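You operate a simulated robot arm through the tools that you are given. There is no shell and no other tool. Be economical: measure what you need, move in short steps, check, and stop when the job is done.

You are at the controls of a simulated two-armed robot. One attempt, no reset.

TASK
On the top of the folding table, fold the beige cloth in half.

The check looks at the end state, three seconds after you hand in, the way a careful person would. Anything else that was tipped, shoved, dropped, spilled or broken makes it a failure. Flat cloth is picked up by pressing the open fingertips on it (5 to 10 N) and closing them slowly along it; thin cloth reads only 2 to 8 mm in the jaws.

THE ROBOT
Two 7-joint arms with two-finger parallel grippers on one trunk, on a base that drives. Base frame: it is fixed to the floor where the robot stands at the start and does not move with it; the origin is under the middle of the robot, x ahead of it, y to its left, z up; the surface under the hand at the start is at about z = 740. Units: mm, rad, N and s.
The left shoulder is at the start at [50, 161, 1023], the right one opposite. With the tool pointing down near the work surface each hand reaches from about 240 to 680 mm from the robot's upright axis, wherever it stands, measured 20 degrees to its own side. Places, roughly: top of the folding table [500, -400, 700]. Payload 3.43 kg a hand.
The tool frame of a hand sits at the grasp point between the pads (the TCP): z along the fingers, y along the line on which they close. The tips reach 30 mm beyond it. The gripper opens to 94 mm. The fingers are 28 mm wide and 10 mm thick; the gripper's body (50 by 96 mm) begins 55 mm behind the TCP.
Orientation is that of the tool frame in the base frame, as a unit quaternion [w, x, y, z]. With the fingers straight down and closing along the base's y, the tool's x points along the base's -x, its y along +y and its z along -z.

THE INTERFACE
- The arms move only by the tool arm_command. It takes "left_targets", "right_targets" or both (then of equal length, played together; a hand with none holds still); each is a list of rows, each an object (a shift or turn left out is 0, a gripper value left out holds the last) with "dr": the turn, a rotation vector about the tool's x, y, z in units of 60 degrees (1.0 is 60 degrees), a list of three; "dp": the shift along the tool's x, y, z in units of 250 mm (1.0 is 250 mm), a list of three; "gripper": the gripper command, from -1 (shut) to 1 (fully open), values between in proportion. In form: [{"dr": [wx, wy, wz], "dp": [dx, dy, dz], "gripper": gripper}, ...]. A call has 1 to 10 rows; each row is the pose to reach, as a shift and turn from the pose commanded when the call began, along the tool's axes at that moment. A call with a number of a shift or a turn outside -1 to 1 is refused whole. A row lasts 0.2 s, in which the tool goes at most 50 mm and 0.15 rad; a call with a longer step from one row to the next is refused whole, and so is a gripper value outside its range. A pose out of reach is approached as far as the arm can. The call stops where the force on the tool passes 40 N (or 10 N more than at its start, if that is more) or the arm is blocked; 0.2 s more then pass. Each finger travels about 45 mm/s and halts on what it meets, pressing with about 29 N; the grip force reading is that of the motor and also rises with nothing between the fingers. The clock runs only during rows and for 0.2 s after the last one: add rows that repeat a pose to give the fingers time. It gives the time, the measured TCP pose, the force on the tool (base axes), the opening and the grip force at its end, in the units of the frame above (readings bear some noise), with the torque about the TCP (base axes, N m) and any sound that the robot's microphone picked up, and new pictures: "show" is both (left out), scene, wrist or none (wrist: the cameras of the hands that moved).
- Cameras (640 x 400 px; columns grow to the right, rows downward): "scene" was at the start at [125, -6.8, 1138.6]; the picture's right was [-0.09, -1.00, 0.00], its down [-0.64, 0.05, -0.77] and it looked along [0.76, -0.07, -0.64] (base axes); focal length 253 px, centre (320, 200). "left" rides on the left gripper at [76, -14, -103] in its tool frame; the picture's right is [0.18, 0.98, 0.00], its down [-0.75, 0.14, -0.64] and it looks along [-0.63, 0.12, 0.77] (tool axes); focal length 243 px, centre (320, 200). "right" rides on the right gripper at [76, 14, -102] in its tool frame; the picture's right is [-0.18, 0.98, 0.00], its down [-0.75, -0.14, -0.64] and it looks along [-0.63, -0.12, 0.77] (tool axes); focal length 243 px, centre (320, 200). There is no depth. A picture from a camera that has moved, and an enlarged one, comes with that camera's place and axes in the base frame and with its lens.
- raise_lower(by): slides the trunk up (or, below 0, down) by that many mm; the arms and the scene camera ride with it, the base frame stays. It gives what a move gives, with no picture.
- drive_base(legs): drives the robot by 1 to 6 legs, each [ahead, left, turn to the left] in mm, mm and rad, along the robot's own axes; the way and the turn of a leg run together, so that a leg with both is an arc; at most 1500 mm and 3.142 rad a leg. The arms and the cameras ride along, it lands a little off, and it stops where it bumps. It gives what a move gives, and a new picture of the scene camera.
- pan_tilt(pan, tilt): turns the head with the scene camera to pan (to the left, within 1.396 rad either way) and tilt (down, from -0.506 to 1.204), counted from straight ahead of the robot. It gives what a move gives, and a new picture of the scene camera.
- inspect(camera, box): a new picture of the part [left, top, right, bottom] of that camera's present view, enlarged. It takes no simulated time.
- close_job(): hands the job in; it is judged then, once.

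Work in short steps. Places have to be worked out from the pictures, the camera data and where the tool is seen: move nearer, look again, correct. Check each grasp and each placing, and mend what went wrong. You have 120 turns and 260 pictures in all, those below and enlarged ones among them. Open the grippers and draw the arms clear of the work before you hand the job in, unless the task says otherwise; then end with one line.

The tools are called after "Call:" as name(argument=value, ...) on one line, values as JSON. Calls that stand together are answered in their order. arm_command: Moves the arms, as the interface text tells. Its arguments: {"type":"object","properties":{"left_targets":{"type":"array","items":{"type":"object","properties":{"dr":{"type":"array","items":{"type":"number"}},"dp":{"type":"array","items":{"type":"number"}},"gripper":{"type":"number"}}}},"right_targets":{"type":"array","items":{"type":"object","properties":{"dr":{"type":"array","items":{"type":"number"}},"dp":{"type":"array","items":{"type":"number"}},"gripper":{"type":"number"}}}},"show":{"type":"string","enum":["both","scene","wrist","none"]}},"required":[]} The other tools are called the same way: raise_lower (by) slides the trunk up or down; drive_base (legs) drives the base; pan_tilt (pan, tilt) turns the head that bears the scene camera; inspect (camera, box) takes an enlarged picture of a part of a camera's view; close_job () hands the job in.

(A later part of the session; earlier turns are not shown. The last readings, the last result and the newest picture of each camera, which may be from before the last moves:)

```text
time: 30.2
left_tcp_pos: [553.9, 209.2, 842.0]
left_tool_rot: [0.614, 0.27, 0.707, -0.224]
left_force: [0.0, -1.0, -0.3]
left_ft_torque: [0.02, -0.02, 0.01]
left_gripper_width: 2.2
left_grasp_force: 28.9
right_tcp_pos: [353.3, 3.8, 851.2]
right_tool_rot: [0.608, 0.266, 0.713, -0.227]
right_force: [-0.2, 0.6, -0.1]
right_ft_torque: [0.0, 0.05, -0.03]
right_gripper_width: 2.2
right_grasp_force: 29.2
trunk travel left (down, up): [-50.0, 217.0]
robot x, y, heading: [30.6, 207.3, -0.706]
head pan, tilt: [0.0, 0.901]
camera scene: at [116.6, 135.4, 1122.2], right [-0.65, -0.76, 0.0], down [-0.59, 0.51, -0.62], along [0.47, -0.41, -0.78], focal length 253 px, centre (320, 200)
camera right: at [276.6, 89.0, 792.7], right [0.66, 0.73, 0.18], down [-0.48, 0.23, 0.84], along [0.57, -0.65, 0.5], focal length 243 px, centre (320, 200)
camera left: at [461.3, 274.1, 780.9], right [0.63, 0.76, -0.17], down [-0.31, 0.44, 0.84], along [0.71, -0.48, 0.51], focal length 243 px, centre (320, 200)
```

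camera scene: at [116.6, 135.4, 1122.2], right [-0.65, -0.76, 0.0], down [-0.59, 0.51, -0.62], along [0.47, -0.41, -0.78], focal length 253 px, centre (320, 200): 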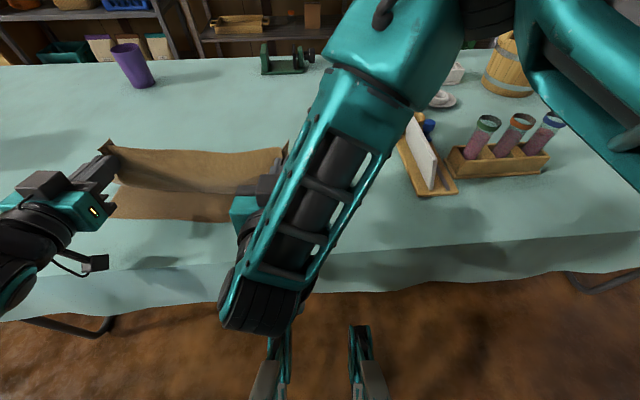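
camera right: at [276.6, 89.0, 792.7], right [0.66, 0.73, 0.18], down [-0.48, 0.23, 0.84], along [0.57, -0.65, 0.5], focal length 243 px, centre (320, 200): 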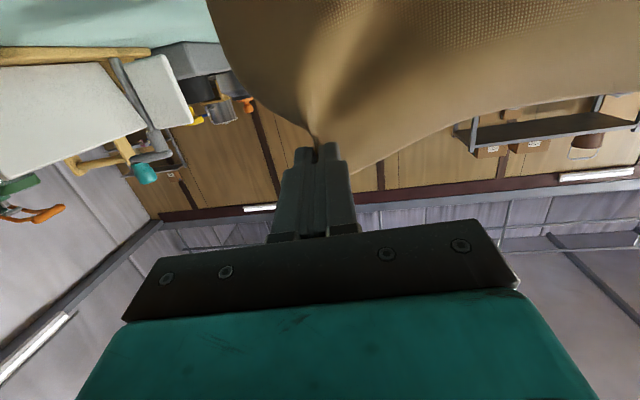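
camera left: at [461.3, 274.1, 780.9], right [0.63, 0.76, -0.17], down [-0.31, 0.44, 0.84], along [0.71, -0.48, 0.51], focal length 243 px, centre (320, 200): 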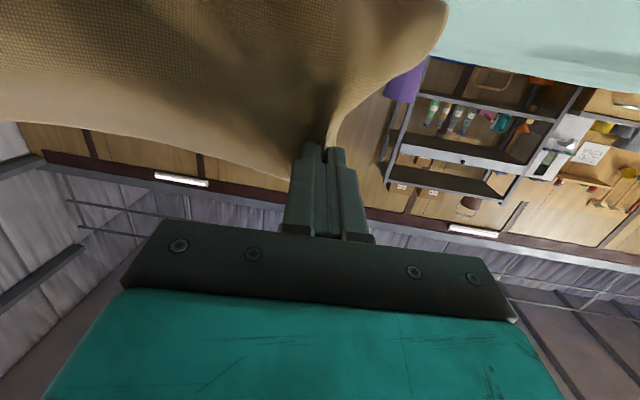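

The base hit something behind, so no more driving; the arms now have enough room. Both corners are still held, with pinch points near n≈306 (left) and 288 (right) about 105 mm up. I'll even them out and lower to TCP z≈820.

Call:
arm_command(left_targets=[{"dp": [0.03, -0.006, -0.01]}, {"dp": [0.06, -0.012, -0.02]}, {"dp": [0.093, -0.016, -0.027]}, {"dp": [0.093, -0.016, -0.027]}], right_targets=[{"dp": [0.04, -0.015, 0.015]}, {"dp": [0.08, -0.03, 0.03]}, {"dp": [0.119, -0.04, 0.046]}, {"dp": [0.119, -0.04, 0.046]}], show="scene")

Call:
inspect(camera="scene", box=[0, 120, 320, 320])

```text
time: 31.0
left_tcp_pos: [553.9, 205.2, 826.2]
left_tool_rot: [0.615, 0.294, 0.696, -0.223]
left_force: [0.5, -0.8, -0.1]
left_ft_torque: [-0.01, 0.0, -0.04]
left_gripper_width: 2.5
left_grasp_force: 28.9
right_tcp_pos: [355.9, -7.1, 821.6]
right_tool_rot: [0.606, 0.268, 0.713, -0.23]
right_force: [0.1, 0.2, -0.6]
right_ft_torque: [0.0, -0.01, 0.0]
right_gripper_width: 2.3
right_grasp_force: 29.4
trunk travel left (down, up): [-50.0, 217.0]
robot x, y, heading: [29.3, 214.3, -0.722]
head pan, tilt: [0.0, 0.901]
stopped in row 3 (left hand): the force on the tool passed its limit at 63 N (the readings are from after the stop); the commanded pose is now the measured one
camera scene: at [124.3, 136.6, 1120.8], right [-0.66, -0.75, 0.0], down [-0.59, 0.52, -0.62], along [0.46, -0.41, -0.79], focal length 253 px, centre (320, 200)
```

scene: 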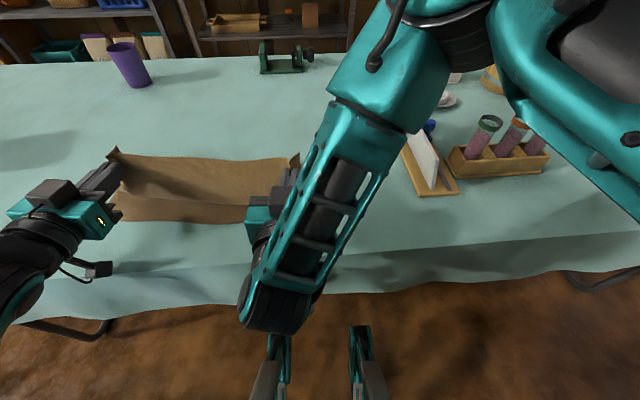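

```text
2.00 times, centred on (160, 220) of scene
camera zoom: at [124.3, 136.6, 1120.8], right [-0.66, -0.75, 0.0], down [-0.59, 0.52, -0.62], along [0.46, -0.41, -0.79], focal length 506 px, centre (640, 160)
```

zoom: 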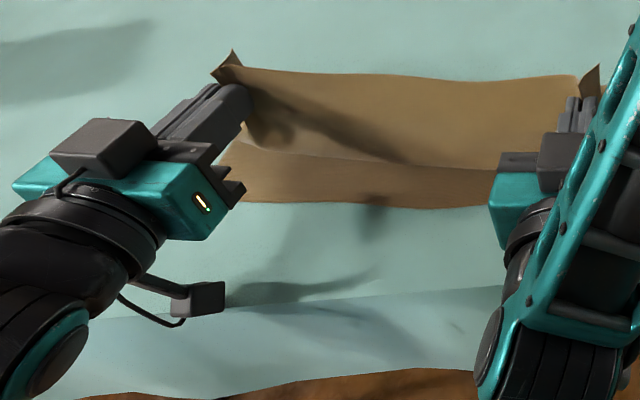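

The left hand bumped something at 63 N, most likely the forearm on the table edge. I'll reduce the tilt to about 50° to raise the wrists before lowering; the gripped edge still leans up on top of the layer.

Call:
arm_command(left_targets=[{"dr": [0, 0.13, 0]}, {"dr": [0, 0.26, 0]}, {"dr": [0, 0.39, 0]}, {"dr": [0, 0.52, 0]}, {"dr": [0, 0.52, 0]}], right_targets=[{"dr": [0, 0.13, 0]}, {"dr": [0, 0.26, 0]}, {"dr": [0, 0.39, 0]}, {"dr": [0, 0.52, 0]}, {"dr": [0, 0.52, 0]}], show="scene")

```text
time: 32.2
left_tcp_pos: [549.8, 208.0, 828.4]
left_tool_rot: [0.406, 0.338, 0.838, -0.135]
left_force: [-1.2, -1.5, -0.2]
left_ft_torque: [0.01, 0.05, -0.04]
left_gripper_width: 2.3
left_grasp_force: 29.1
right_tcp_pos: [351.9, -7.2, 823.6]
right_tool_rot: [0.393, 0.318, 0.85, -0.147]
right_force: [1.2, 1.4, 0.0]
right_ft_torque: [0.0, -0.05, 0.0]
right_gripper_width: 1.9
right_grasp_force: 29.0
trunk travel left (down, up): [-50.0, 217.0]
robot x, y, heading: [34.8, 210.8, -0.716]
head pan, tilt: [0.0, 0.901]
camera scene: at [119.0, 135.7, 1122.1], right [-0.66, -0.75, 0.0], down [-0.59, 0.52, -0.62], along [0.47, -0.41, -0.78], focal length 253 px, centre (320, 200)
```

scene: 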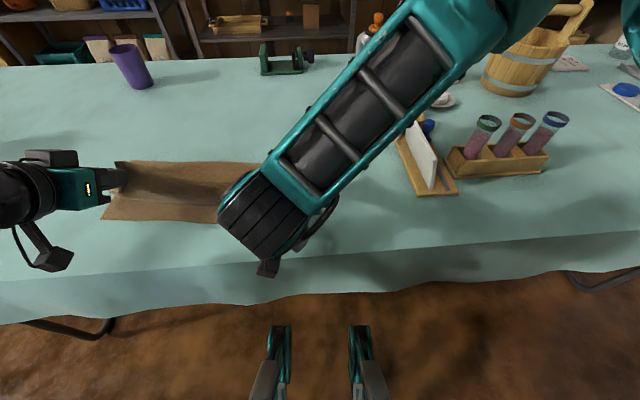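

Wrists are raised and the grasp is intact. Now I'll lower to TCP z≈778 at n≈270/275.

Call:
arm_command(left_targets=[{"dp": [0.05, -0.005, 0.025]}, {"dp": [0.1, -0.01, 0.05]}, {"dp": [0.145, -0.012, 0.073]}, {"dp": [0.185, -0.012, 0.092]}, {"dp": [0.185, -0.012, 0.092]}], right_targets=[{"dp": [0.035, 0.005, 0.033]}, {"dp": [0.07, 0.01, 0.066]}, {"dp": [0.105, 0.012, 0.1]}, {"dp": [0.135, 0.012, 0.127]}, {"dp": [0.135, 0.012, 0.127]}])

```text
time: 33.4
left_tcp_pos: [539.6, 213.9, 778.6]
left_tool_rot: [0.407, 0.339, 0.837, -0.136]
left_force: [0.2, 0.4, 0.0]
left_ft_torque: [0.02, 0.01, -0.01]
left_gripper_width: 2.0
left_grasp_force: 29.1
right_tcp_pos: [357.4, -6.9, 777.4]
right_tool_rot: [0.394, 0.319, 0.849, -0.147]
right_force: [0.3, 0.1, 0.4]
right_ft_torque: [-0.05, 0.03, 0.0]
right_gripper_width: 1.9
right_grasp_force: 29.5
trunk travel left (down, up): [-50.0, 217.0]
robot x, y, heading: [31.0, 211.7, -0.72]
head pan, tilt: [0.0, 0.901]
camera scene: at [119.0, 135.7, 1122.1], right [-0.66, -0.75, 0.0], down [-0.59, 0.52, -0.62], along [0.47, -0.41, -0.78], focal length 253 px, centre (320, 200)
camera right: at [270.6, 88.0, 785.2], right [0.74, 0.66, 0.14], down [-0.1, -0.1, 0.99], along [0.67, -0.74, -0.01], focal length 243 px, centre (320, 200)
camera left: at [437.7, 290.7, 784.4], right [0.59, 0.8, -0.1], down [0.05, 0.08, 1.0], along [0.81, -0.59, 0.01], focal length 243 px, centre (320, 200)
```

scene: 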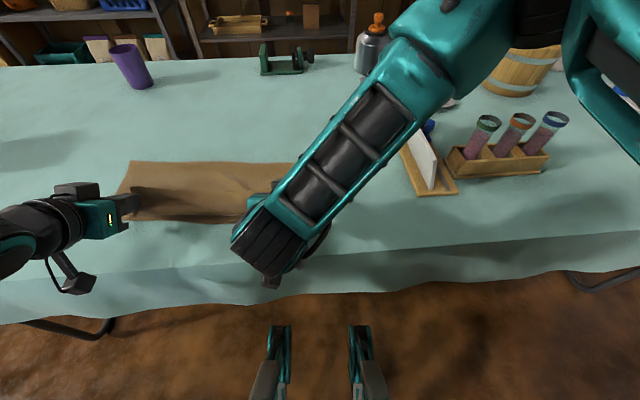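
right: 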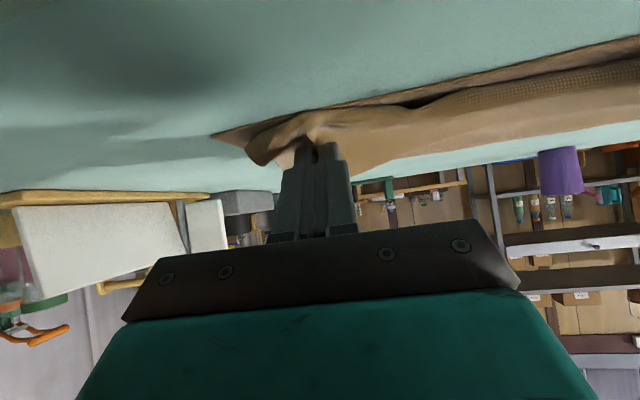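
left: 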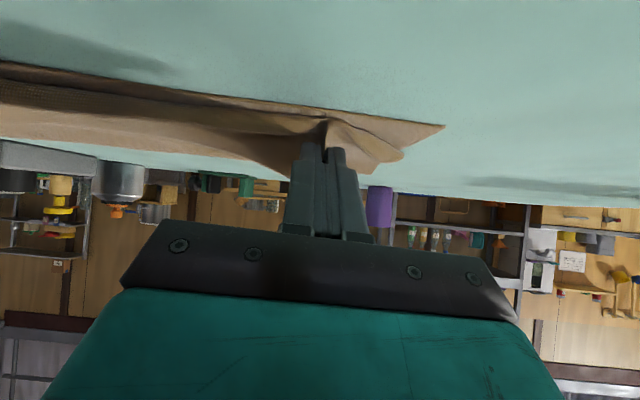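

The edge now lies just above the near edge of the lower layer. I'll lower slightly, open the fingers and retreat back and up along the tool.

Call:
arm_command(left_targets=[{"dp": [0.02, 0, 0.015]}, {"dp": [0.02, 0, 0.015], "gripper": -0.6}, {"dp": [0.02, 0, 0.015], "gripper": -0.4}, {"dp": [0.02, 0, -0.04]}, {"dp": [0.02, 0, -0.12]}, {"dp": [0.0, 0, -0.24]}, {"dp": [-0.12, 0, -0.36]}, {"dp": [-0.24, 0, -0.48]}], right_targets=[{"dp": [0.02, 0, 0.015]}, {"dp": [0.02, 0, 0.015], "gripper": -0.6}, {"dp": [0.02, 0, 0.015], "gripper": -0.4}, {"dp": [0.02, 0, -0.04]}, {"dp": [0.02, 0, -0.12]}, {"dp": [0.0, 0, -0.24]}, {"dp": [-0.12, 0, -0.36]}, {"dp": [-0.24, 0, -0.48]}])

```text
time: 35.2
left_tcp_pos: [553.7, 246.3, 901.7]
left_tool_rot: [0.405, 0.339, 0.838, -0.136]
left_force: [-0.2, 0.3, -0.5]
left_ft_torque: [0.01, -0.01, -0.01]
left_gripper_width: 28.2
left_grasp_force: 0.0
left hand out of reach, approached as far as the arm can: row 6, 7, 8
right_tcp_pos: [315.5, 29.1, 900.7]
right_tool_rot: [0.394, 0.319, 0.85, -0.147]
right_force: [0.6, -0.4, 0.0]
right_ft_torque: [0.02, 0.0, 0.02]
right_gripper_width: 28.2
right_grasp_force: 0.1
trunk travel left (down, up): [-50.0, 217.0]
robot x, y, heading: [32.3, 211.0, -0.718]
head pan, tilt: [0.0, 0.901]
camera scene: at [118.8, 135.6, 1122.0], right [-0.66, -0.75, 0.0], down [-0.59, 0.52, -0.62], along [0.47, -0.41, -0.78], focal length 253 px, centre (320, 200)
camera right: at [229.7, 122.6, 908.6], right [0.73, 0.66, 0.14], down [-0.1, -0.1, 0.99], along [0.67, -0.74, -0.01], focal length 243 px, centre (320, 200)
camera left: at [450.2, 322.2, 907.9], right [0.59, 0.8, -0.1], down [0.05, 0.08, 1.0], along [0.81, -0.59, 0.01], focal length 243 px, centre (320, 200)
```

scene: 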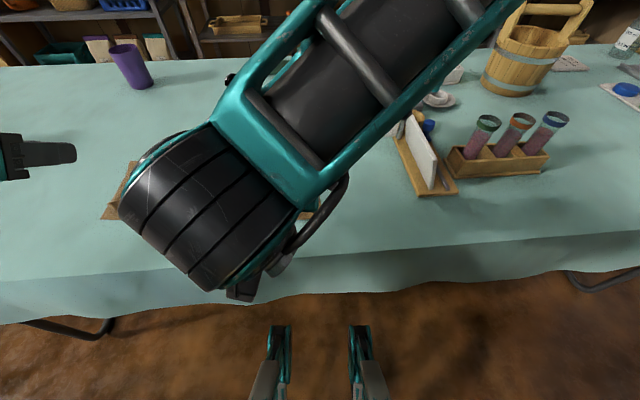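
right: 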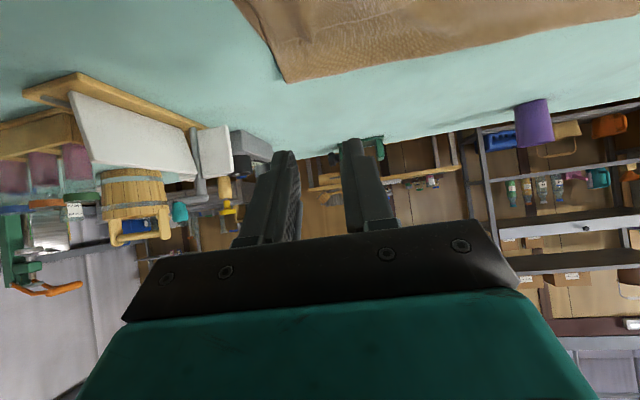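
left: 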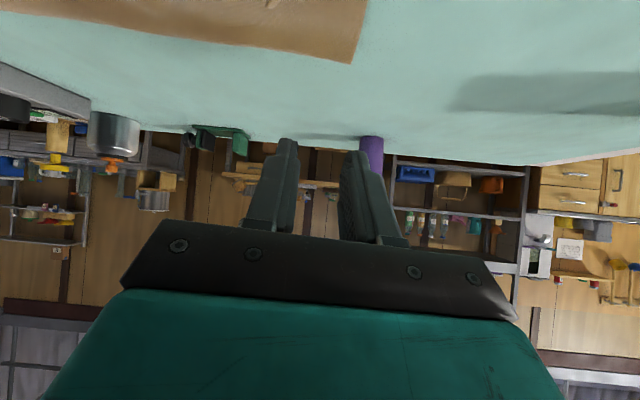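

Released. The right arm blocks the view, so I'll raise it, move it right and return both hands to vertical.

Call:
arm_command(left_targets=[{"dp": [-0.08, 0, -0.05], "dr": [0, 0.13, 0]}, {"dp": [-0.1, 0, -0.06], "dr": [0, 0.26, 0]}, {"dp": [-0.12, 0, -0.08], "dr": [0, 0.39, 0]}, {"dp": [-0.15, 0, -0.1], "dr": [0, 0.52, 0]}, {"dp": [-0.15, 0, -0.1], "dr": [0, 0.65, 0]}, {"dp": [-0.15, 0, -0.1], "dr": [0, 0.78, 0]}, {"dp": [-0.15, 0, -0.1], "dr": [0, 0.84, 0]}], right_targets=[{"dp": [-0.08, -0.12, -0.05], "dr": [0, 0.13, 0]}, {"dp": [-0.16, -0.24, -0.1], "dr": [0, 0.26, 0]}, {"dp": [-0.25, -0.36, -0.13], "dr": [0, 0.39, 0]}, {"dp": [-0.32, -0.48, -0.13], "dr": [0, 0.52, 0]}, {"dp": [-0.32, -0.6, -0.13], "dr": [0, 0.65, 0]}, {"dp": [-0.32, -0.72, -0.13], "dr": [0, 0.78, 0]}, {"dp": [-0.32, -0.8, -0.13], "dr": [0, 0.83, 0]}], show="scene")

Call:
inspect(camera="scene", box=[40, 120, 360, 320])

```text
time: 36.8
left_tcp_pos: [554.3, 242.0, 946.1]
left_tool_rot: [0.011, 0.365, 0.931, 0.021]
left_force: [0.4, -0.5, -0.2]
left_ft_torque: [0.02, -0.01, -0.01]
left_gripper_width: 28.2
left_grasp_force: 0.0
right_tcp_pos: [204.4, -140.3, 983.0]
right_tool_rot: [-0.001, 0.349, 0.937, 0.001]
right_force: [0.4, 0.1, -0.4]
right_ft_torque: [-0.02, -0.04, 0.01]
right_gripper_width: 28.1
right_grasp_force: 0.1
trunk travel left (down, up): [-50.0, 217.0]
robot x, y, heading: [32.8, 213.0, -0.716]
head pan, tilt: [0.0, 0.901]
camera scene: at [118.9, 135.5, 1122.1], right [-0.66, -0.75, 0.0], down [-0.59, 0.52, -0.62], along [0.47, -0.41, -0.78], focal length 253 px, centre (320, 200)
```

scene: 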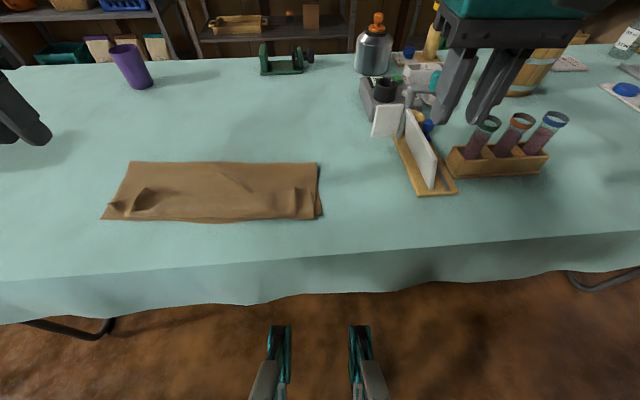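

```text
2.00 times, centred on (200, 220) of scene
camera zoom: at [118.9, 135.5, 1122.1], right [-0.66, -0.75, 0.0], down [-0.59, 0.52, -0.62], along [0.47, -0.41, -0.78], focal length 506 px, centre (560, 160)
```

zoom: 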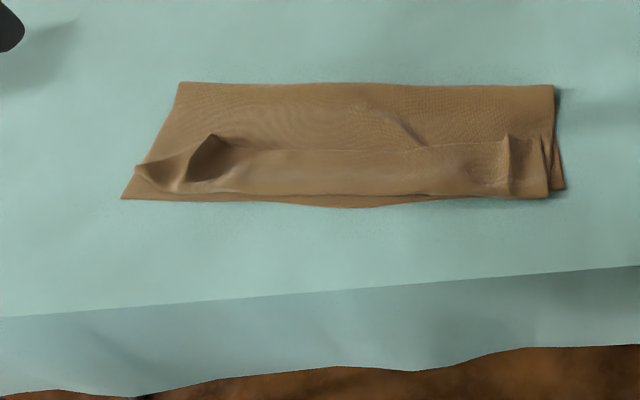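

The fold is nearly there, but a strip of about 55 mm along the moved edge is turned back on top, and the fold line is about 30 mm too near (n≈410). I'll flip that strip towards me by scooping under it with tilted fingers, then regrip the overhanging edge and re-lay it with tension. First I'll position both hands beyond the strip.

Call:
arm_command(left_targets=[{"dp": [-0.06, -0.03, 0.04], "dr": [0, 0.12, 0], "gripper": 0.1}, {"dp": [-0.12, -0.06, 0.08], "dr": [0, 0.24, 0]}, {"dp": [-0.18, -0.09, 0.16], "dr": [0, 0.36, 0]}, {"dp": [-0.24, -0.11, 0.24], "dr": [0, 0.48, 0]}, {"dp": [-0.3, -0.13, 0.32], "dr": [0, 0.6, 0]}, {"dp": [-0.328, -0.13, 0.384], "dr": [0, 0.67, 0]}, {"dp": [-0.328, -0.13, 0.384], "dr": [0, 0.67, 0]}], right_targets=[{"dp": [-0.07, 0.17, 0.02], "dr": [0, 0.12, 0], "gripper": 0.1}, {"dp": [-0.14, 0.34, 0.06], "dr": [0, 0.24, 0]}, {"dp": [-0.21, 0.5, 0.14], "dr": [0, 0.36, 0]}, {"dp": [-0.28, 0.62, 0.27], "dr": [0, 0.48, 0]}, {"dp": [-0.34, 0.73, 0.4], "dr": [0, 0.6, 0]}, {"dp": [-0.394, 0.812, 0.532], "dr": [0, 0.67, 0]}, {"dp": [-0.394, 0.812, 0.532], "dr": [0, 0.67, 0]}])

```text
time: 38.4
left_tcp_pos: [586.8, 176.4, 855.2]
left_tool_rot: [-0.31, 0.336, 0.877, 0.146]
left_force: [-0.5, -0.5, -0.7]
left_ft_torque: [-0.04, 0.02, -0.01]
left_gripper_width: 51.7
left_grasp_force: 0.0
left hand out of reach, approached as far as the arm can: row 6, 7
right_tcp_pos: [406.6, -51.8, 851.1]
right_tool_rot: [-0.322, 0.329, 0.88, 0.122]
right_force: [-0.3, -0.5, 0.0]
right_ft_torque: [-0.03, 0.01, 0.05]
right_gripper_width: 51.9
right_grasp_force: 0.1
right hand out of reach, approached as far as the arm can: row 6, 7
trunk travel left (down, up): [-50.0, 217.0]
robot x, y, heading: [32.1, 212.5, -0.717]
head pan, tilt: [0.0, 0.901]
camera scene: at [119.1, 135.9, 1122.1], right [-0.66, -0.75, 0.0], down [-0.59, 0.52, -0.62], along [0.47, -0.41, -0.78], focal length 253 px, centre (320, 200)
camera right: at [421.3, -46.5, 978.3], right [0.75, 0.65, -0.12], down [0.65, -0.76, 0.0], along [-0.09, -0.08, -0.99], focal length 243 px, centre (320, 200)
camera left: at [579.9, 156.4, 982.3], right [0.56, 0.81, 0.16], down [0.82, -0.57, 0.01], along [0.11, 0.13, -0.99], focal length 243 px, centre (320, 200)
```

scene: 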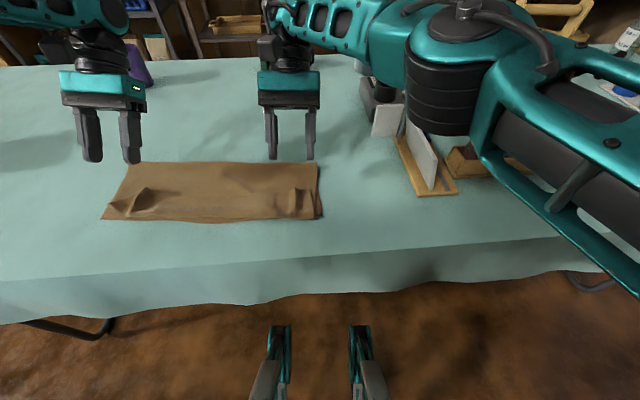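
right: 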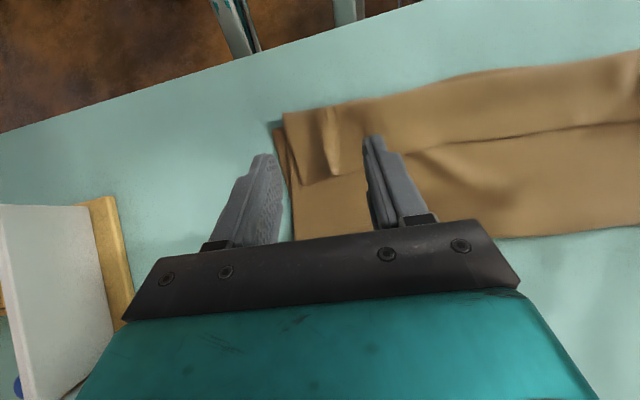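
left: 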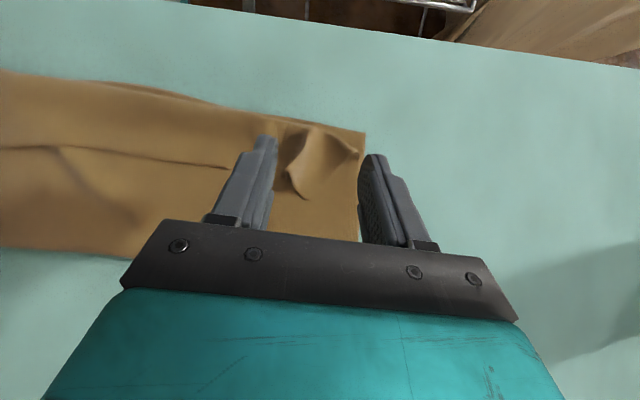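

From directly above I can see the turned-back strip clearly, with its edge at n≈300–333. I'll reduce the tilt to about 20° and place the tips beyond that edge, lower down.

Call:
arm_command(left_targets=[{"dp": [-0.13, 0, -0.04], "dr": [0, -0.11, 0]}, {"dp": [-0.18, 0, 0.0], "dr": [0, -0.22, 0]}, {"dp": [-0.262, 0, 0.094], "dr": [0, -0.33, 0]}, {"dp": [-0.262, 0, 0.094], "dr": [0, -0.33, 0]}], right_targets=[{"dp": [-0.1, 0, -0.03], "dr": [0, -0.11, 0]}, {"dp": [-0.15, 0, 0.02], "dr": [0, -0.22, 0]}, {"dp": [-0.214, 0, 0.112], "dr": [0, -0.33, 0]}, {"dp": [-0.214, 0, 0.112], "dr": [0, -0.33, 0]}], show="wrist")

```text
time: 39.4
left_tcp_pos: [614.9, 154.3, 794.5]
left_tool_rot: [-0.153, 0.355, 0.918, 0.086]
left_force: [0.6, -0.2, -0.2]
left_ft_torque: [-0.01, 0.03, -0.03]
left_gripper_width: 51.5
left_grasp_force: 0.1
left hand out of reach, approached as far as the arm can: row 1
right_tcp_pos: [422.8, -65.5, 793.4]
right_tool_rot: [-0.165, 0.346, 0.921, 0.062]
right_force: [0.6, -0.4, 0.6]
right_ft_torque: [-0.01, 0.0, -0.02]
right_gripper_width: 51.8
right_grasp_force: 0.2
trunk travel left (down, up): [-50.0, 217.0]
robot x, y, heading: [29.4, 210.4, -0.716]
head pan, tilt: [0.0, 0.901]
camera right: at [405.8, -32.1, 916.9], right [0.78, 0.63, -0.06], down [0.61, -0.72, 0.34], along [0.17, -0.3, -0.94], focal length 243 px, centre (320, 200)
camera left: at [576.1, 164.8, 917.2], right [0.54, 0.84, 0.11], down [0.77, -0.54, 0.35], along [0.35, -0.1, -0.93], focal length 243 px, centre (320, 200)
```

right: 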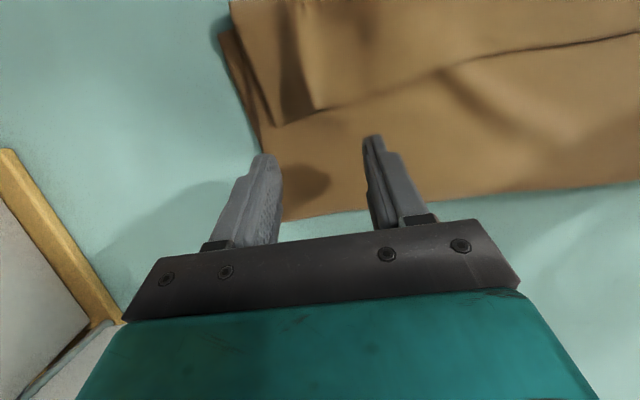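
left: 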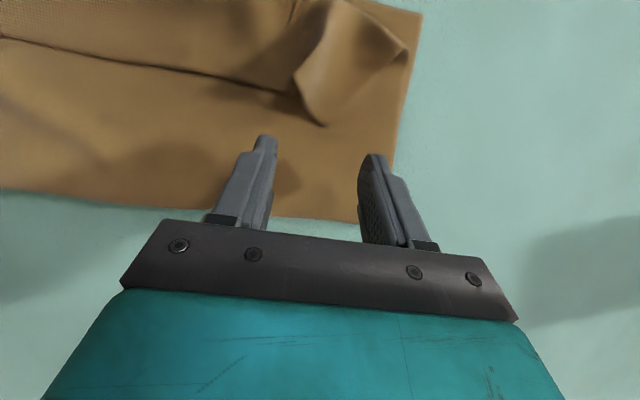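

Tongues stand up at t≈521 (left, n≈336) and t≈229 (right, n≈324), right in front of my hands. I'll close the fingers, bring them nearly vertical and lower the tips to just above the lower layer, ready to sweep the strip over.

Call:
arm_command(left_targets=[{"dr": [0, -0.13, 0], "gripper": -1}, {"dr": [0, -0.26, 0]}, {"dr": [0, -0.39, 0]}, {"dr": [0, -0.5, 0]}, {"dp": [-0.012, 0.012, 0.032], "dr": [0, -0.5, 0]}, {"dp": [-0.023, 0.012, 0.06], "dr": [0, -0.5, 0]}], right_targets=[{"dr": [0, -0.13, 0], "gripper": -1}, {"dr": [0, -0.26, 0]}, {"dr": [0, -0.39, 0]}, {"dr": [0, -0.5, 0]}, {"dp": [-0.012, 0.008, 0.032], "dr": [0, -0.5, 0]}, {"dp": [-0.023, 0.008, 0.06], "dr": [0, -0.5, 0]}], show="wrist")

```text
time: 40.8
left_tcp_pos: [618.2, 158.2, 777.7]
left_tool_rot: [0.09, 0.365, 0.927, -0.01]
left_force: [0.1, -0.1, -0.4]
left_ft_torque: [-0.01, 0.0, 0.01]
left_gripper_width: 0.0
left_grasp_force: 28.9
right_tcp_pos: [424.9, -64.9, 779.9]
right_tool_rot: [0.08, 0.349, 0.933, -0.029]
right_force: [0.1, -0.2, 0.2]
right_ft_torque: [-0.02, 0.02, 0.01]
right_gripper_width: 0.0
right_grasp_force: 28.8
trunk travel left (down, up): [-50.0, 217.0]
robot x, y, heading: [29.9, 210.9, -0.717]
head pan, tilt: [0.0, 0.901]
camera right: at [364.8, 6.0, 866.8], right [0.78, 0.62, 0.03], down [0.39, -0.52, 0.76], along [0.49, -0.58, -0.65], focal length 243 px, centre (320, 200)
camera left: at [538.4, 206.6, 865.8], right [0.53, 0.84, 0.01], down [0.54, -0.35, 0.77], along [0.65, -0.4, -0.64], focal length 243 px, centre (320, 200)
```

right: 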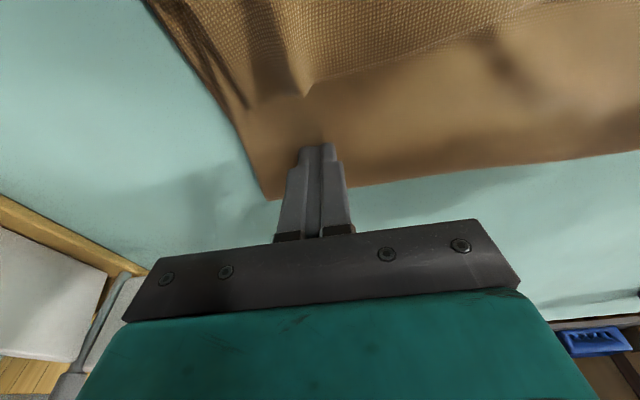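
left: 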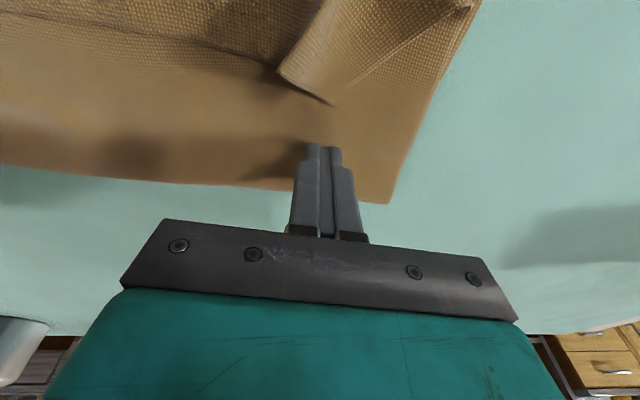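

The tips are just above the lower layer. I'll sweep towards me and rise as the strip tips over.

Call:
arm_command(left_targets=[{"dp": [0.06, 0, -0.006]}, {"dp": [0.12, 0, -0.016]}, {"dp": [0.18, 0, -0.026]}, {"dp": [0.24, 0, -0.04]}, {"dp": [0.3, 0, -0.08]}, {"dp": [0.36, 0, -0.12]}, {"dp": [0.42, 0, -0.16]}, {"dp": [0.48, 0, -0.19]}, {"dp": [0.54, 0, -0.2]}], right_targets=[{"dp": [0.06, 0, 0.0]}, {"dp": [0.12, 0, -0.01]}, {"dp": [0.18, 0, -0.02]}, {"dp": [0.24, 0, -0.035]}, {"dp": [0.3, 0, -0.08]}, {"dp": [0.36, 0, -0.12]}, {"dp": [0.42, 0, -0.16]}, {"dp": [0.48, 0, -0.19]}, {"dp": [0.54, 0, -0.2]}])

Call:
inspect(camera="scene", box=[40, 120, 360, 320])

```text
time: 42.8
left_tcp_pos: [513.4, 253.1, 804.9]
left_tool_rot: [0.088, 0.366, 0.926, -0.009]
left_force: [-0.4, 0.2, 0.1]
left_ft_torque: [0.0, 0.03, 0.01]
left_gripper_width: 0.2
left_grasp_force: 28.9
right_tcp_pos: [318.3, 27.4, 805.1]
right_tool_rot: [0.081, 0.35, 0.933, -0.029]
right_force: [0.3, -0.4, -0.7]
right_ft_torque: [0.01, 0.01, 0.01]
right_gripper_width: 0.0
right_grasp_force: 29.0
trunk travel left (down, up): [-50.0, 217.0]
robot x, y, heading: [33.6, 213.2, -0.714]
head pan, tilt: [0.0, 0.901]
camera scene: at [118.9, 135.8, 1122.1], right [-0.66, -0.75, 0.0], down [-0.59, 0.52, -0.62], along [0.47, -0.41, -0.78], focal length 253 px, centre (320, 200)
camera right: at [258.5, 98.9, 893.7], right [0.78, 0.62, 0.03], down [0.39, -0.52, 0.76], along [0.49, -0.58, -0.65], focal length 243 px, centre (320, 200)
camera left: at [433.2, 302.2, 892.5], right [0.54, 0.84, 0.02], down [0.53, -0.35, 0.77], along [0.65, -0.4, -0.64], focal length 243 px, centre (320, 200)
```

scene: 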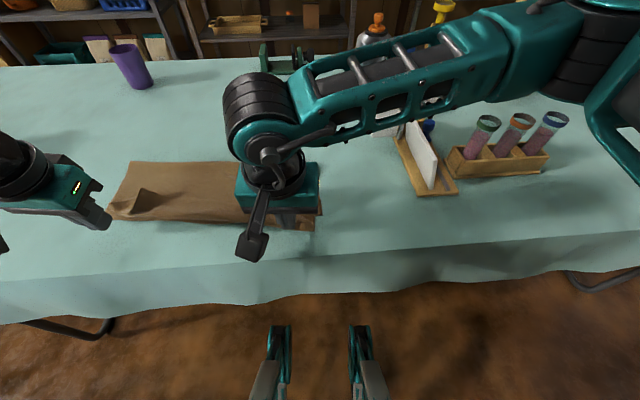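
right: 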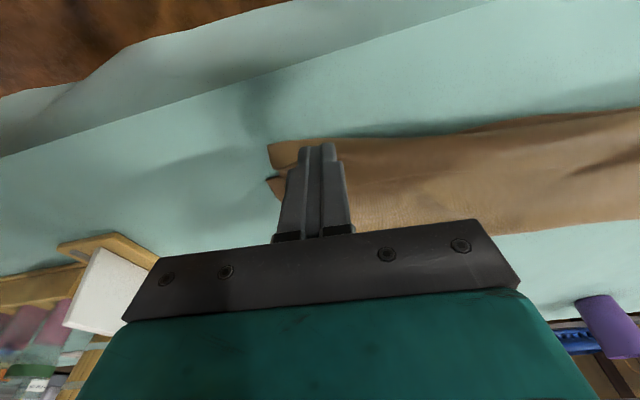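
left: 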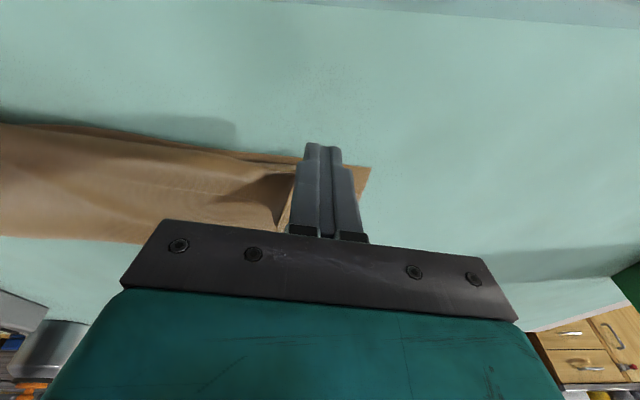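

```text
2.00 times, centred on (200, 220) of scene
camera zoom: at [118.9, 135.8, 1122.1], right [-0.66, -0.75, 0.0], down [-0.59, 0.52, -0.62], along [0.47, -0.41, -0.78], focal length 506 px, centre (560, 160)
```

zoom: 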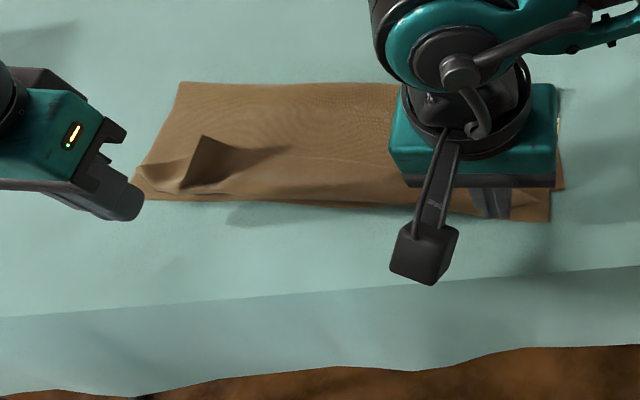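

The right side flipped over nicely; the left tongue is still standing at n≈312, t≈500. I'll take the left hand back over it, a bit further inward, for a second sweep.

Call:
arm_command(left_targets=[{"dp": [-0.024, 0, -0.138]}, {"dp": [-0.16, -0.04, -0.115]}, {"dp": [-0.29, -0.08, -0.09]}, {"dp": [-0.42, -0.117, -0.07]}, {"dp": [-0.556, -0.117, -0.046]}, {"dp": [-0.54, -0.117, 0.08]}, {"dp": [-0.511, -0.117, 0.21]}, {"dp": [-0.511, -0.117, 0.21]}], show="wrist")

```text
time: 44.6
left_tcp_pos: [593.0, 138.3, 774.2]
left_tool_rot: [0.09, 0.366, 0.926, -0.01]
left_force: [-0.6, -0.5, 7.7]
left_ft_torque: [0.03, 0.08, -0.01]
left_gripper_width: 0.0
left_grasp_force: 28.3
right_tcp_pos: [317.2, 27.8, 805.6]
right_tool_rot: [0.078, 0.35, 0.933, -0.028]
right_force: [0.4, -0.2, 0.3]
right_ft_torque: [0.02, -0.01, 0.02]
right_gripper_width: 0.0
right_grasp_force: 28.8
trunk travel left (down, up): [-50.0, 217.0]
robot x, y, heading: [32.8, 212.5, -0.717]
head pan, tilt: [0.0, 0.901]
camera left: at [513.5, 188.9, 861.3], right [0.54, 0.84, 0.01], down [0.53, -0.35, 0.77], along [0.65, -0.4, -0.64], focal length 243 px, centre (320, 200)
```

left: 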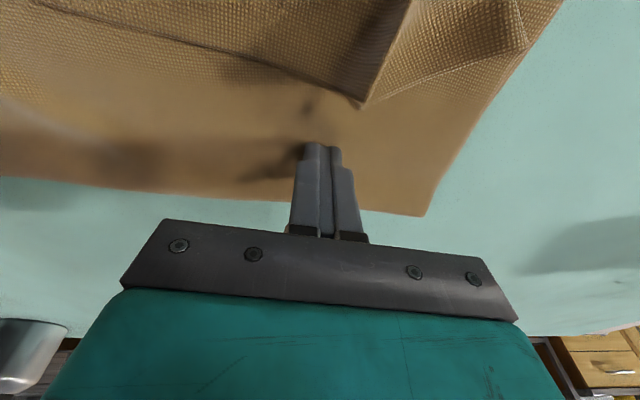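

In contact at 7.7 N, with the tongue tip just ahead and to the left. I'll raise 2 mm, nudge left and sweep.

Call:
arm_command(left_targets=[{"dp": [0.0, 0.03, -0.009]}, {"dp": [0.06, 0.04, -0.02]}, {"dp": [0.12, 0.04, -0.03]}, {"dp": [0.18, 0.04, -0.04]}, {"dp": [0.24, 0.04, -0.055]}, {"dp": [0.3, 0.04, -0.09]}, {"dp": [0.36, 0.04, -0.13]}, {"dp": [0.42, 0.04, -0.17]}, {"dp": [0.48, 0.04, -0.2]}, {"dp": [0.54, 0.04, -0.21]}], show="none")

Call:
inspect(camera="scene", box=[40, 120, 360, 320])

```text
time: 46.8
left_tcp_pos: [495.2, 244.8, 802.3]
left_tool_rot: [0.089, 0.366, 0.926, -0.009]
left_force: [0.7, 0.5, -0.4]
left_ft_torque: [-0.01, 0.03, -0.01]
left_gripper_width: 0.1
left_grasp_force: 28.9
right_tcp_pos: [318.6, 26.8, 805.2]
right_tool_rot: [0.079, 0.35, 0.933, -0.028]
right_force: [-0.6, -0.3, 0.0]
right_ft_torque: [0.01, -0.03, 0.01]
right_gripper_width: 0.0
right_grasp_force: 28.5
trunk travel left (down, up): [-50.0, 217.0]
robot x, y, heading: [31.2, 216.2, -0.719]
head pan, tilt: [0.0, 0.901]
```

```text
2.00 times, centred on (200, 220) of scene
camera zoom: at [118.9, 135.8, 1122.1], right [-0.66, -0.75, 0.0], down [-0.59, 0.52, -0.62], along [0.47, -0.41, -0.78], focal length 506 px, centre (560, 160)
```

zoom: 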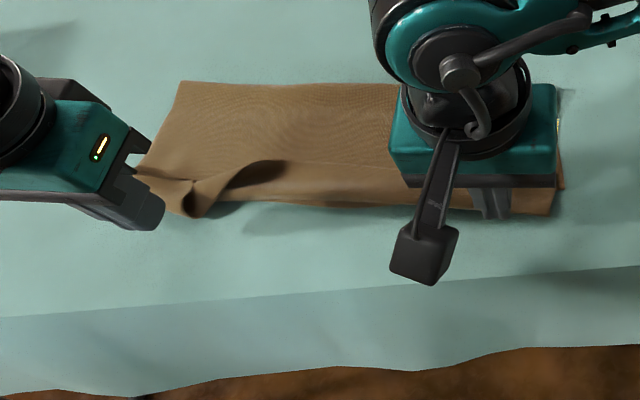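

The left tongue has tipped over too, apart from a small arch. I'll lift both hands for a full view.

Call:
arm_command(left_targets=[{"dp": [0, 0, -0.18]}, {"dp": [-0.05, 0.1, -0.36]}, {"dp": [-0.1, 0.25, -0.5]}, {"dp": [-0.1, 0.4, -0.55]}], right_targets=[{"dp": [0, 0, -0.18]}, {"dp": [-0.02, -0.15, -0.32]}, {"dp": [-0.05, -0.33, -0.45]}, {"dp": [-0.05, -0.52, -0.5]}], show="scene")

Call:
inspect(camera="scene", box=[40, 120, 360, 320])

```text
refused: row 2 steps farther than a row can; nothing moved
```

```text
2.00 times, centred on (200, 220) of scene
camera zoom: at [118.9, 135.8, 1122.1], right [-0.66, -0.75, 0.0], down [-0.59, 0.52, -0.62], along [0.47, -0.41, -0.78], focal length 506 px, centre (560, 160)
```

zoom: 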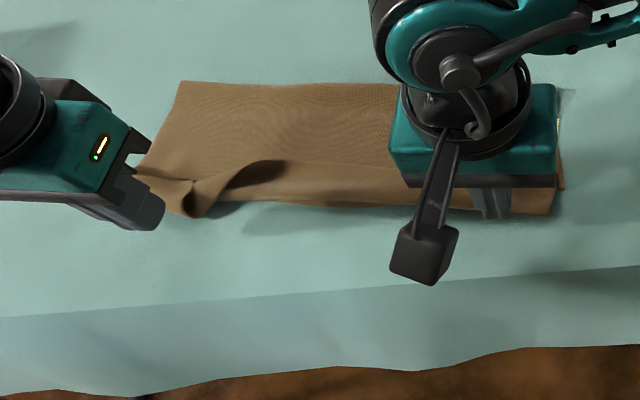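

That step was too large, so I'll repeat it with smaller rows.

Call:
arm_command(left_targets=[{"dp": [0, 0, -0.18]}, {"dp": [-0.03, 0.05, -0.33]}, {"dp": [-0.06, 0.15, -0.45]}, {"dp": [-0.06, 0.3, -0.5]}, {"dp": [-0.06, 0.4, -0.5]}], right_targets=[{"dp": [0, 0, -0.18]}, {"dp": [-0.02, -0.1, -0.3]}, {"dp": [-0.03, -0.25, -0.4]}, {"dp": [-0.05, -0.42, -0.45]}, {"dp": [-0.05, -0.6, -0.45]}], show="scene")

Call:
inspect(camera="scene", box=[40, 120, 360, 320])

```text
time: 48.0
left_tcp_pos: [554.3, 315.4, 932.9]
left_tool_rot: [0.088, 0.365, 0.927, -0.009]
left_force: [0.5, -0.4, -0.3]
left_ft_torque: [0.01, 0.02, 0.04]
left_gripper_width: 0.0
left_grasp_force: 28.9
right_tcp_pos: [214.1, -81.3, 918.4]
right_tool_rot: [0.078, 0.349, 0.933, -0.029]
right_force: [0.2, 0.4, 0.6]
right_ft_torque: [0.0, 0.03, 0.0]
right_gripper_width: 0.1
right_grasp_force: 29.3
trunk travel left (down, up): [-50.0, 217.0]
robot x, y, heading: [31.8, 210.0, -0.715]
head pan, tilt: [0.0, 0.901]
camera scene: at [118.7, 135.6, 1122.2], right [-0.66, -0.75, 0.0], down [-0.59, 0.52, -0.62], along [0.47, -0.41, -0.78], focal length 253 px, centre (320, 200)
```

scene: 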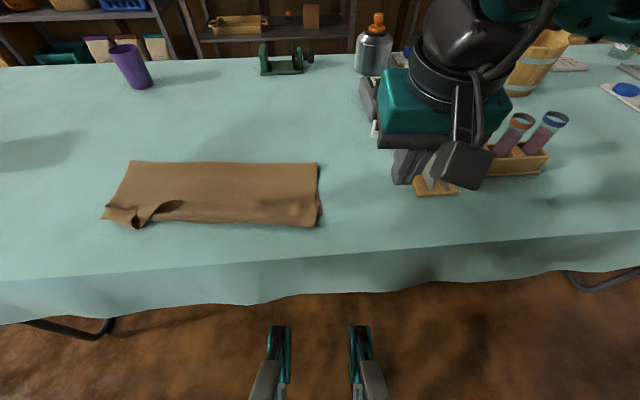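

```text
2.00 times, centred on (200, 220) of scene
camera zoom: at [118.7, 135.6, 1122.2], right [-0.66, -0.75, 0.0], down [-0.59, 0.52, -0.62], along [0.47, -0.41, -0.78], focal length 506 px, centre (560, 160)
```

zoom: 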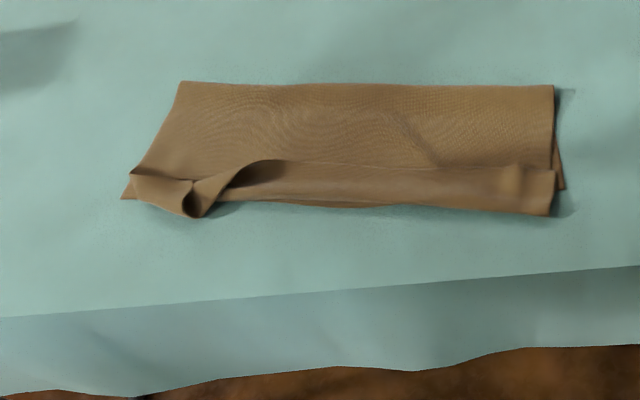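

The strip is still turned back in the middle and on the right. A better plan is to regrip it near its free edge with the fingers tilted back, lift to re-form the fold line at n≈440, and lay it down tilted well forward so the edge points towards me. First an overhead look.

Call:
arm_command(left_targets=[{"dp": [-0.08, -0.06, 0.02], "dr": [0, 0.12, 0], "gripper": 0}, {"dp": [-0.16, -0.12, 0.06], "dr": [0, 0.24, 0]}, {"dp": [-0.24, -0.18, 0.14], "dr": [0, 0.36, 0]}, {"dp": [-0.32, -0.24, 0.23], "dr": [0, 0.48, 0]}, {"dp": [-0.4, -0.3, 0.32], "dr": [0, 0.6, 0]}, {"dp": [-0.456, -0.34, 0.416], "dr": [0, 0.67, 0]}, {"dp": [-0.456, -0.34, 0.416], "dr": [0, 0.67, 0]}], right_targets=[{"dp": [-0.08, 0.1, 0.02], "dr": [0, 0.12, 0], "gripper": 0}, {"dp": [-0.16, 0.2, 0.06], "dr": [0, 0.24, 0]}, {"dp": [-0.24, 0.3, 0.12], "dr": [0, 0.36, 0]}, {"dp": [-0.32, 0.4, 0.2], "dr": [0, 0.48, 0]}, {"dp": [-0.4, 0.5, 0.28], "dr": [0, 0.6, 0]}, {"dp": [-0.466, 0.6, 0.356], "dr": [0, 0.67, 0]}, {"dp": [-0.466, 0.6, 0.356], "dr": [0, 0.67, 0]}])

```text
time: 49.6
left_tcp_pos: [594.6, 168.8, 846.1]
left_tool_rot: [-0.236, 0.347, 0.9, 0.118]
left_force: [0.0, 0.0, -0.3]
left_ft_torque: [0.01, 0.01, -0.01]
left_gripper_width: 46.8
left_grasp_force: 0.0
right_tcp_pos: [411.1, -53.6, 848.4]
right_tool_rot: [-0.246, 0.337, 0.904, 0.093]
right_force: [0.9, -0.1, 0.2]
right_ft_torque: [0.02, 0.01, -0.01]
right_gripper_width: 47.1
right_grasp_force: 0.0
trunk travel left (down, up): [-50.0, 217.0]
robot x, y, heading: [35.7, 214.4, -0.716]
head pan, tilt: [0.0, 0.901]
camera scene: at [119.0, 135.7, 1122.1], right [-0.66, -0.75, 0.0], down [-0.59, 0.52, -0.62], along [0.47, -0.41, -0.78], focal length 253 px, centre (320, 200)
camera right: at [410.4, -34.1, 976.6], right [0.76, 0.64, -0.09], down [0.64, -0.75, 0.17], along [0.04, -0.19, -0.98], focal length 243 px, centre (320, 200)
camera left: at [570.9, 162.7, 972.5], right [0.55, 0.82, 0.14], down [0.81, -0.57, 0.18], along [0.23, 0.01, -0.97], focal length 243 px, centre (320, 200)
```

scene: 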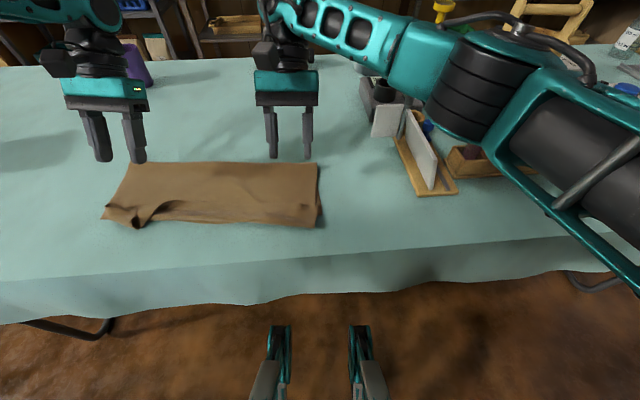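
right: 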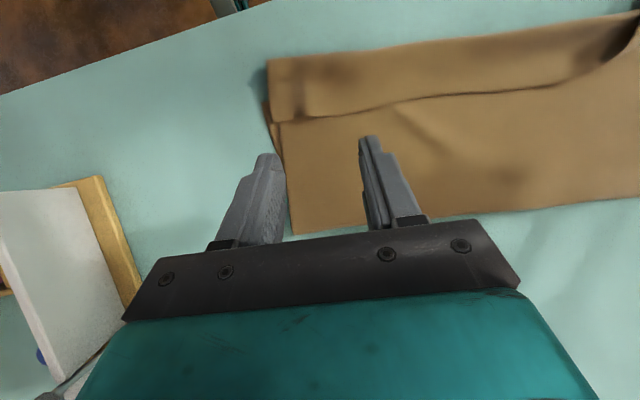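
left: 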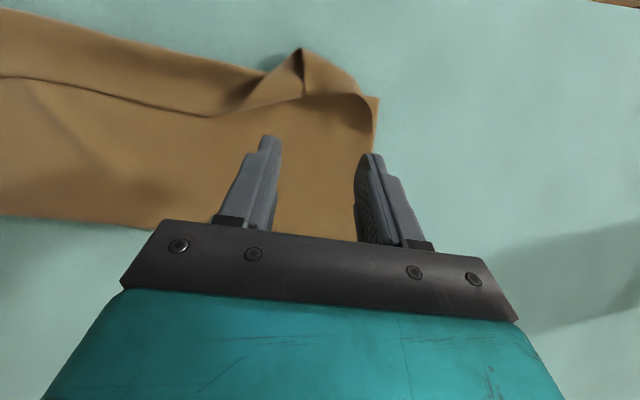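

The overhead view is clear. On the right a flat strip lies turned back from crease n≈242 to edge n≈294, while the left corner is already flipped. I'll grip the right part of the strip near its edge with the right hand, moving to 10 mm above it first.

Call:
arm_command(right_targets=[{"dp": [0.03, 0.01, 0.11], "dr": [0, -0.06, 0]}, {"dp": [0.055, 0.02, 0.22], "dr": [0, -0.12, 0]}, {"dp": [0.078, 0.02, 0.33], "dr": [0, -0.17, 0]}, {"dp": [0.078, 0.02, 0.336], "dr": [0, -0.17, 0]}], show="wrist")

```text
time: 50.6
left_tcp_pos: [593.6, 168.9, 845.7]
left_tool_rot: [-0.234, 0.347, 0.901, 0.117]
left_force: [0.2, -0.3, -0.3]
left_ft_torque: [-0.05, 0.01, 0.01]
left_gripper_width: 47.1
left_grasp_force: 0.1
right_tcp_pos: [368.8, -9.7, 786.3]
right_tool_rot: [-0.165, 0.346, 0.921, 0.063]
right_force: [-0.5, -0.3, -0.5]
right_ft_torque: [-0.03, 0.01, 0.0]
right_gripper_width: 47.3
right_grasp_force: 0.1
trunk travel left (down, up): [-50.0, 217.0]
robot x, y, heading: [30.1, 209.8, -0.718]
head pan, tilt: [0.0, 0.901]
camera right: at [351.9, 23.7, 909.5], right [0.78, 0.63, -0.06], down [0.61, -0.72, 0.34], along [0.17, -0.3, -0.94], focal length 243 px, centre (320, 200)
```

right: 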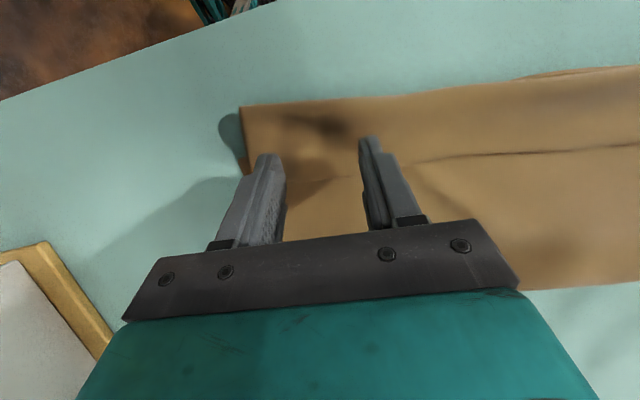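

The tips are over the strip about 20 mm inside its edge. I'll nudge outward 6 mm and press down gently.

Call:
arm_command(right_targets=[{"dp": [-0.025, 0, 0.0]}, {"dp": [-0.034, 0, 0.02]}, {"dp": [-0.038, 0, 0.033]}, {"dp": [-0.038, 0, 0.033]}], show="none")

```text
time: 51.6
left_tcp_pos: [594.4, 169.5, 845.2]
left_tool_rot: [-0.235, 0.346, 0.901, 0.117]
left_force: [0.6, -0.7, 0.6]
left_ft_torque: [0.0, -0.04, -0.01]
left_gripper_width: 46.9
left_grasp_force: 0.0
right_tcp_pos: [374.0, -14.3, 775.3]
right_tool_rot: [-0.166, 0.345, 0.922, 0.063]
right_force: [0.9, -0.3, 0.2]
right_ft_torque: [0.01, 0.02, -0.02]
right_gripper_width: 47.2
right_grasp_force: 0.1
trunk travel left (down, up): [-50.0, 217.0]
robot x, y, heading: [31.4, 208.7, -0.716]
head pan, tilt: [0.0, 0.901]
```

No contact yet, so I'll go a little lower.

Call:
arm_command(right_targets=[{"dp": [-0.003, 0, 0.007]}, {"dp": [-0.006, 0, 0.015]}], show="none")

```text
time: 52.2
left_tcp_pos: [593.8, 168.8, 846.5]
left_tool_rot: [-0.235, 0.347, 0.9, 0.118]
left_force: [0.3, 0.8, 0.6]
left_ft_torque: [-0.03, -0.02, -0.01]
left_gripper_width: 46.9
left_grasp_force: 0.0
right_tcp_pos: [373.3, -13.9, 774.5]
right_tool_rot: [-0.164, 0.345, 0.922, 0.064]
right_force: [-0.3, -0.2, 20.1]
right_ft_torque: [-0.13, 0.05, 0.05]
right_gripper_width: 47.0
right_grasp_force: 0.1
trunk travel left (down, up): [-50.0, 217.0]
robot x, y, heading: [33.0, 212.4, -0.719]
head pan, tilt: [0.0, 0.901]
```

20 N is too much. I'll ease off 2 mm and close slowly.

Call:
arm_command(right_targets=[{"dp": [0.003, 0, -0.008]}, {"dp": [0.003, 0, -0.008], "gripper": -0.15}, {"dp": [0.003, 0, -0.008], "gripper": -0.28}, {"dp": [0.003, 0, -0.008], "gripper": -0.4}, {"dp": [0.003, 0, -0.008], "gripper": -0.52}, {"dp": [0.003, 0, -0.008], "gripper": -0.64}, {"dp": [0.003, 0, -0.008], "gripper": -0.76}, {"dp": [0.003, 0, -0.008], "gripper": -0.88}, {"dp": [0.003, 0, -0.008], "gripper": -1}, {"dp": [0.003, 0, -0.008], "gripper": -1}], show="wrist")

```text
time: 54.4
left_tcp_pos: [593.9, 168.5, 845.7]
left_tool_rot: [-0.234, 0.347, 0.901, 0.118]
left_force: [0.7, 0.1, -0.5]
left_ft_torque: [0.01, -0.01, 0.02]
left_gripper_width: 46.9
left_grasp_force: 0.0
right_tcp_pos: [373.9, -14.1, 775.5]
right_tool_rot: [-0.164, 0.345, 0.922, 0.063]
right_force: [0.3, -0.1, 15.6]
right_ft_torque: [-0.01, 0.0, 0.01]
right_gripper_width: 7.2
right_grasp_force: 29.4
trunk travel left (down, up): [-50.0, 217.0]
robot x, y, heading: [29.9, 212.1, -0.718]
head pan, tilt: [0.0, 0.901]
camera right: at [356.1, 19.8, 897.4], right [0.78, 0.63, -0.06], down [0.61, -0.72, 0.34], along [0.17, -0.3, -0.94], focal length 243 px, centre (320, 200)
```

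right: 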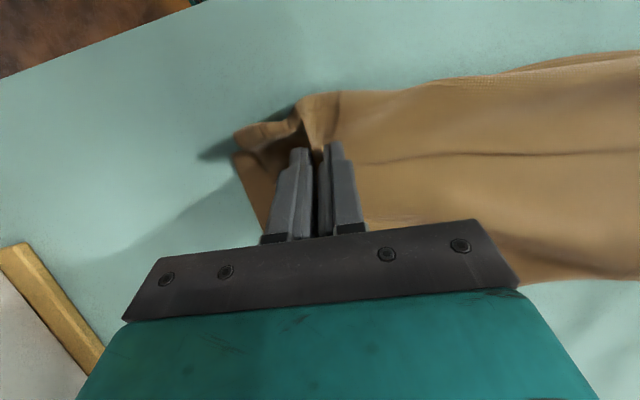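

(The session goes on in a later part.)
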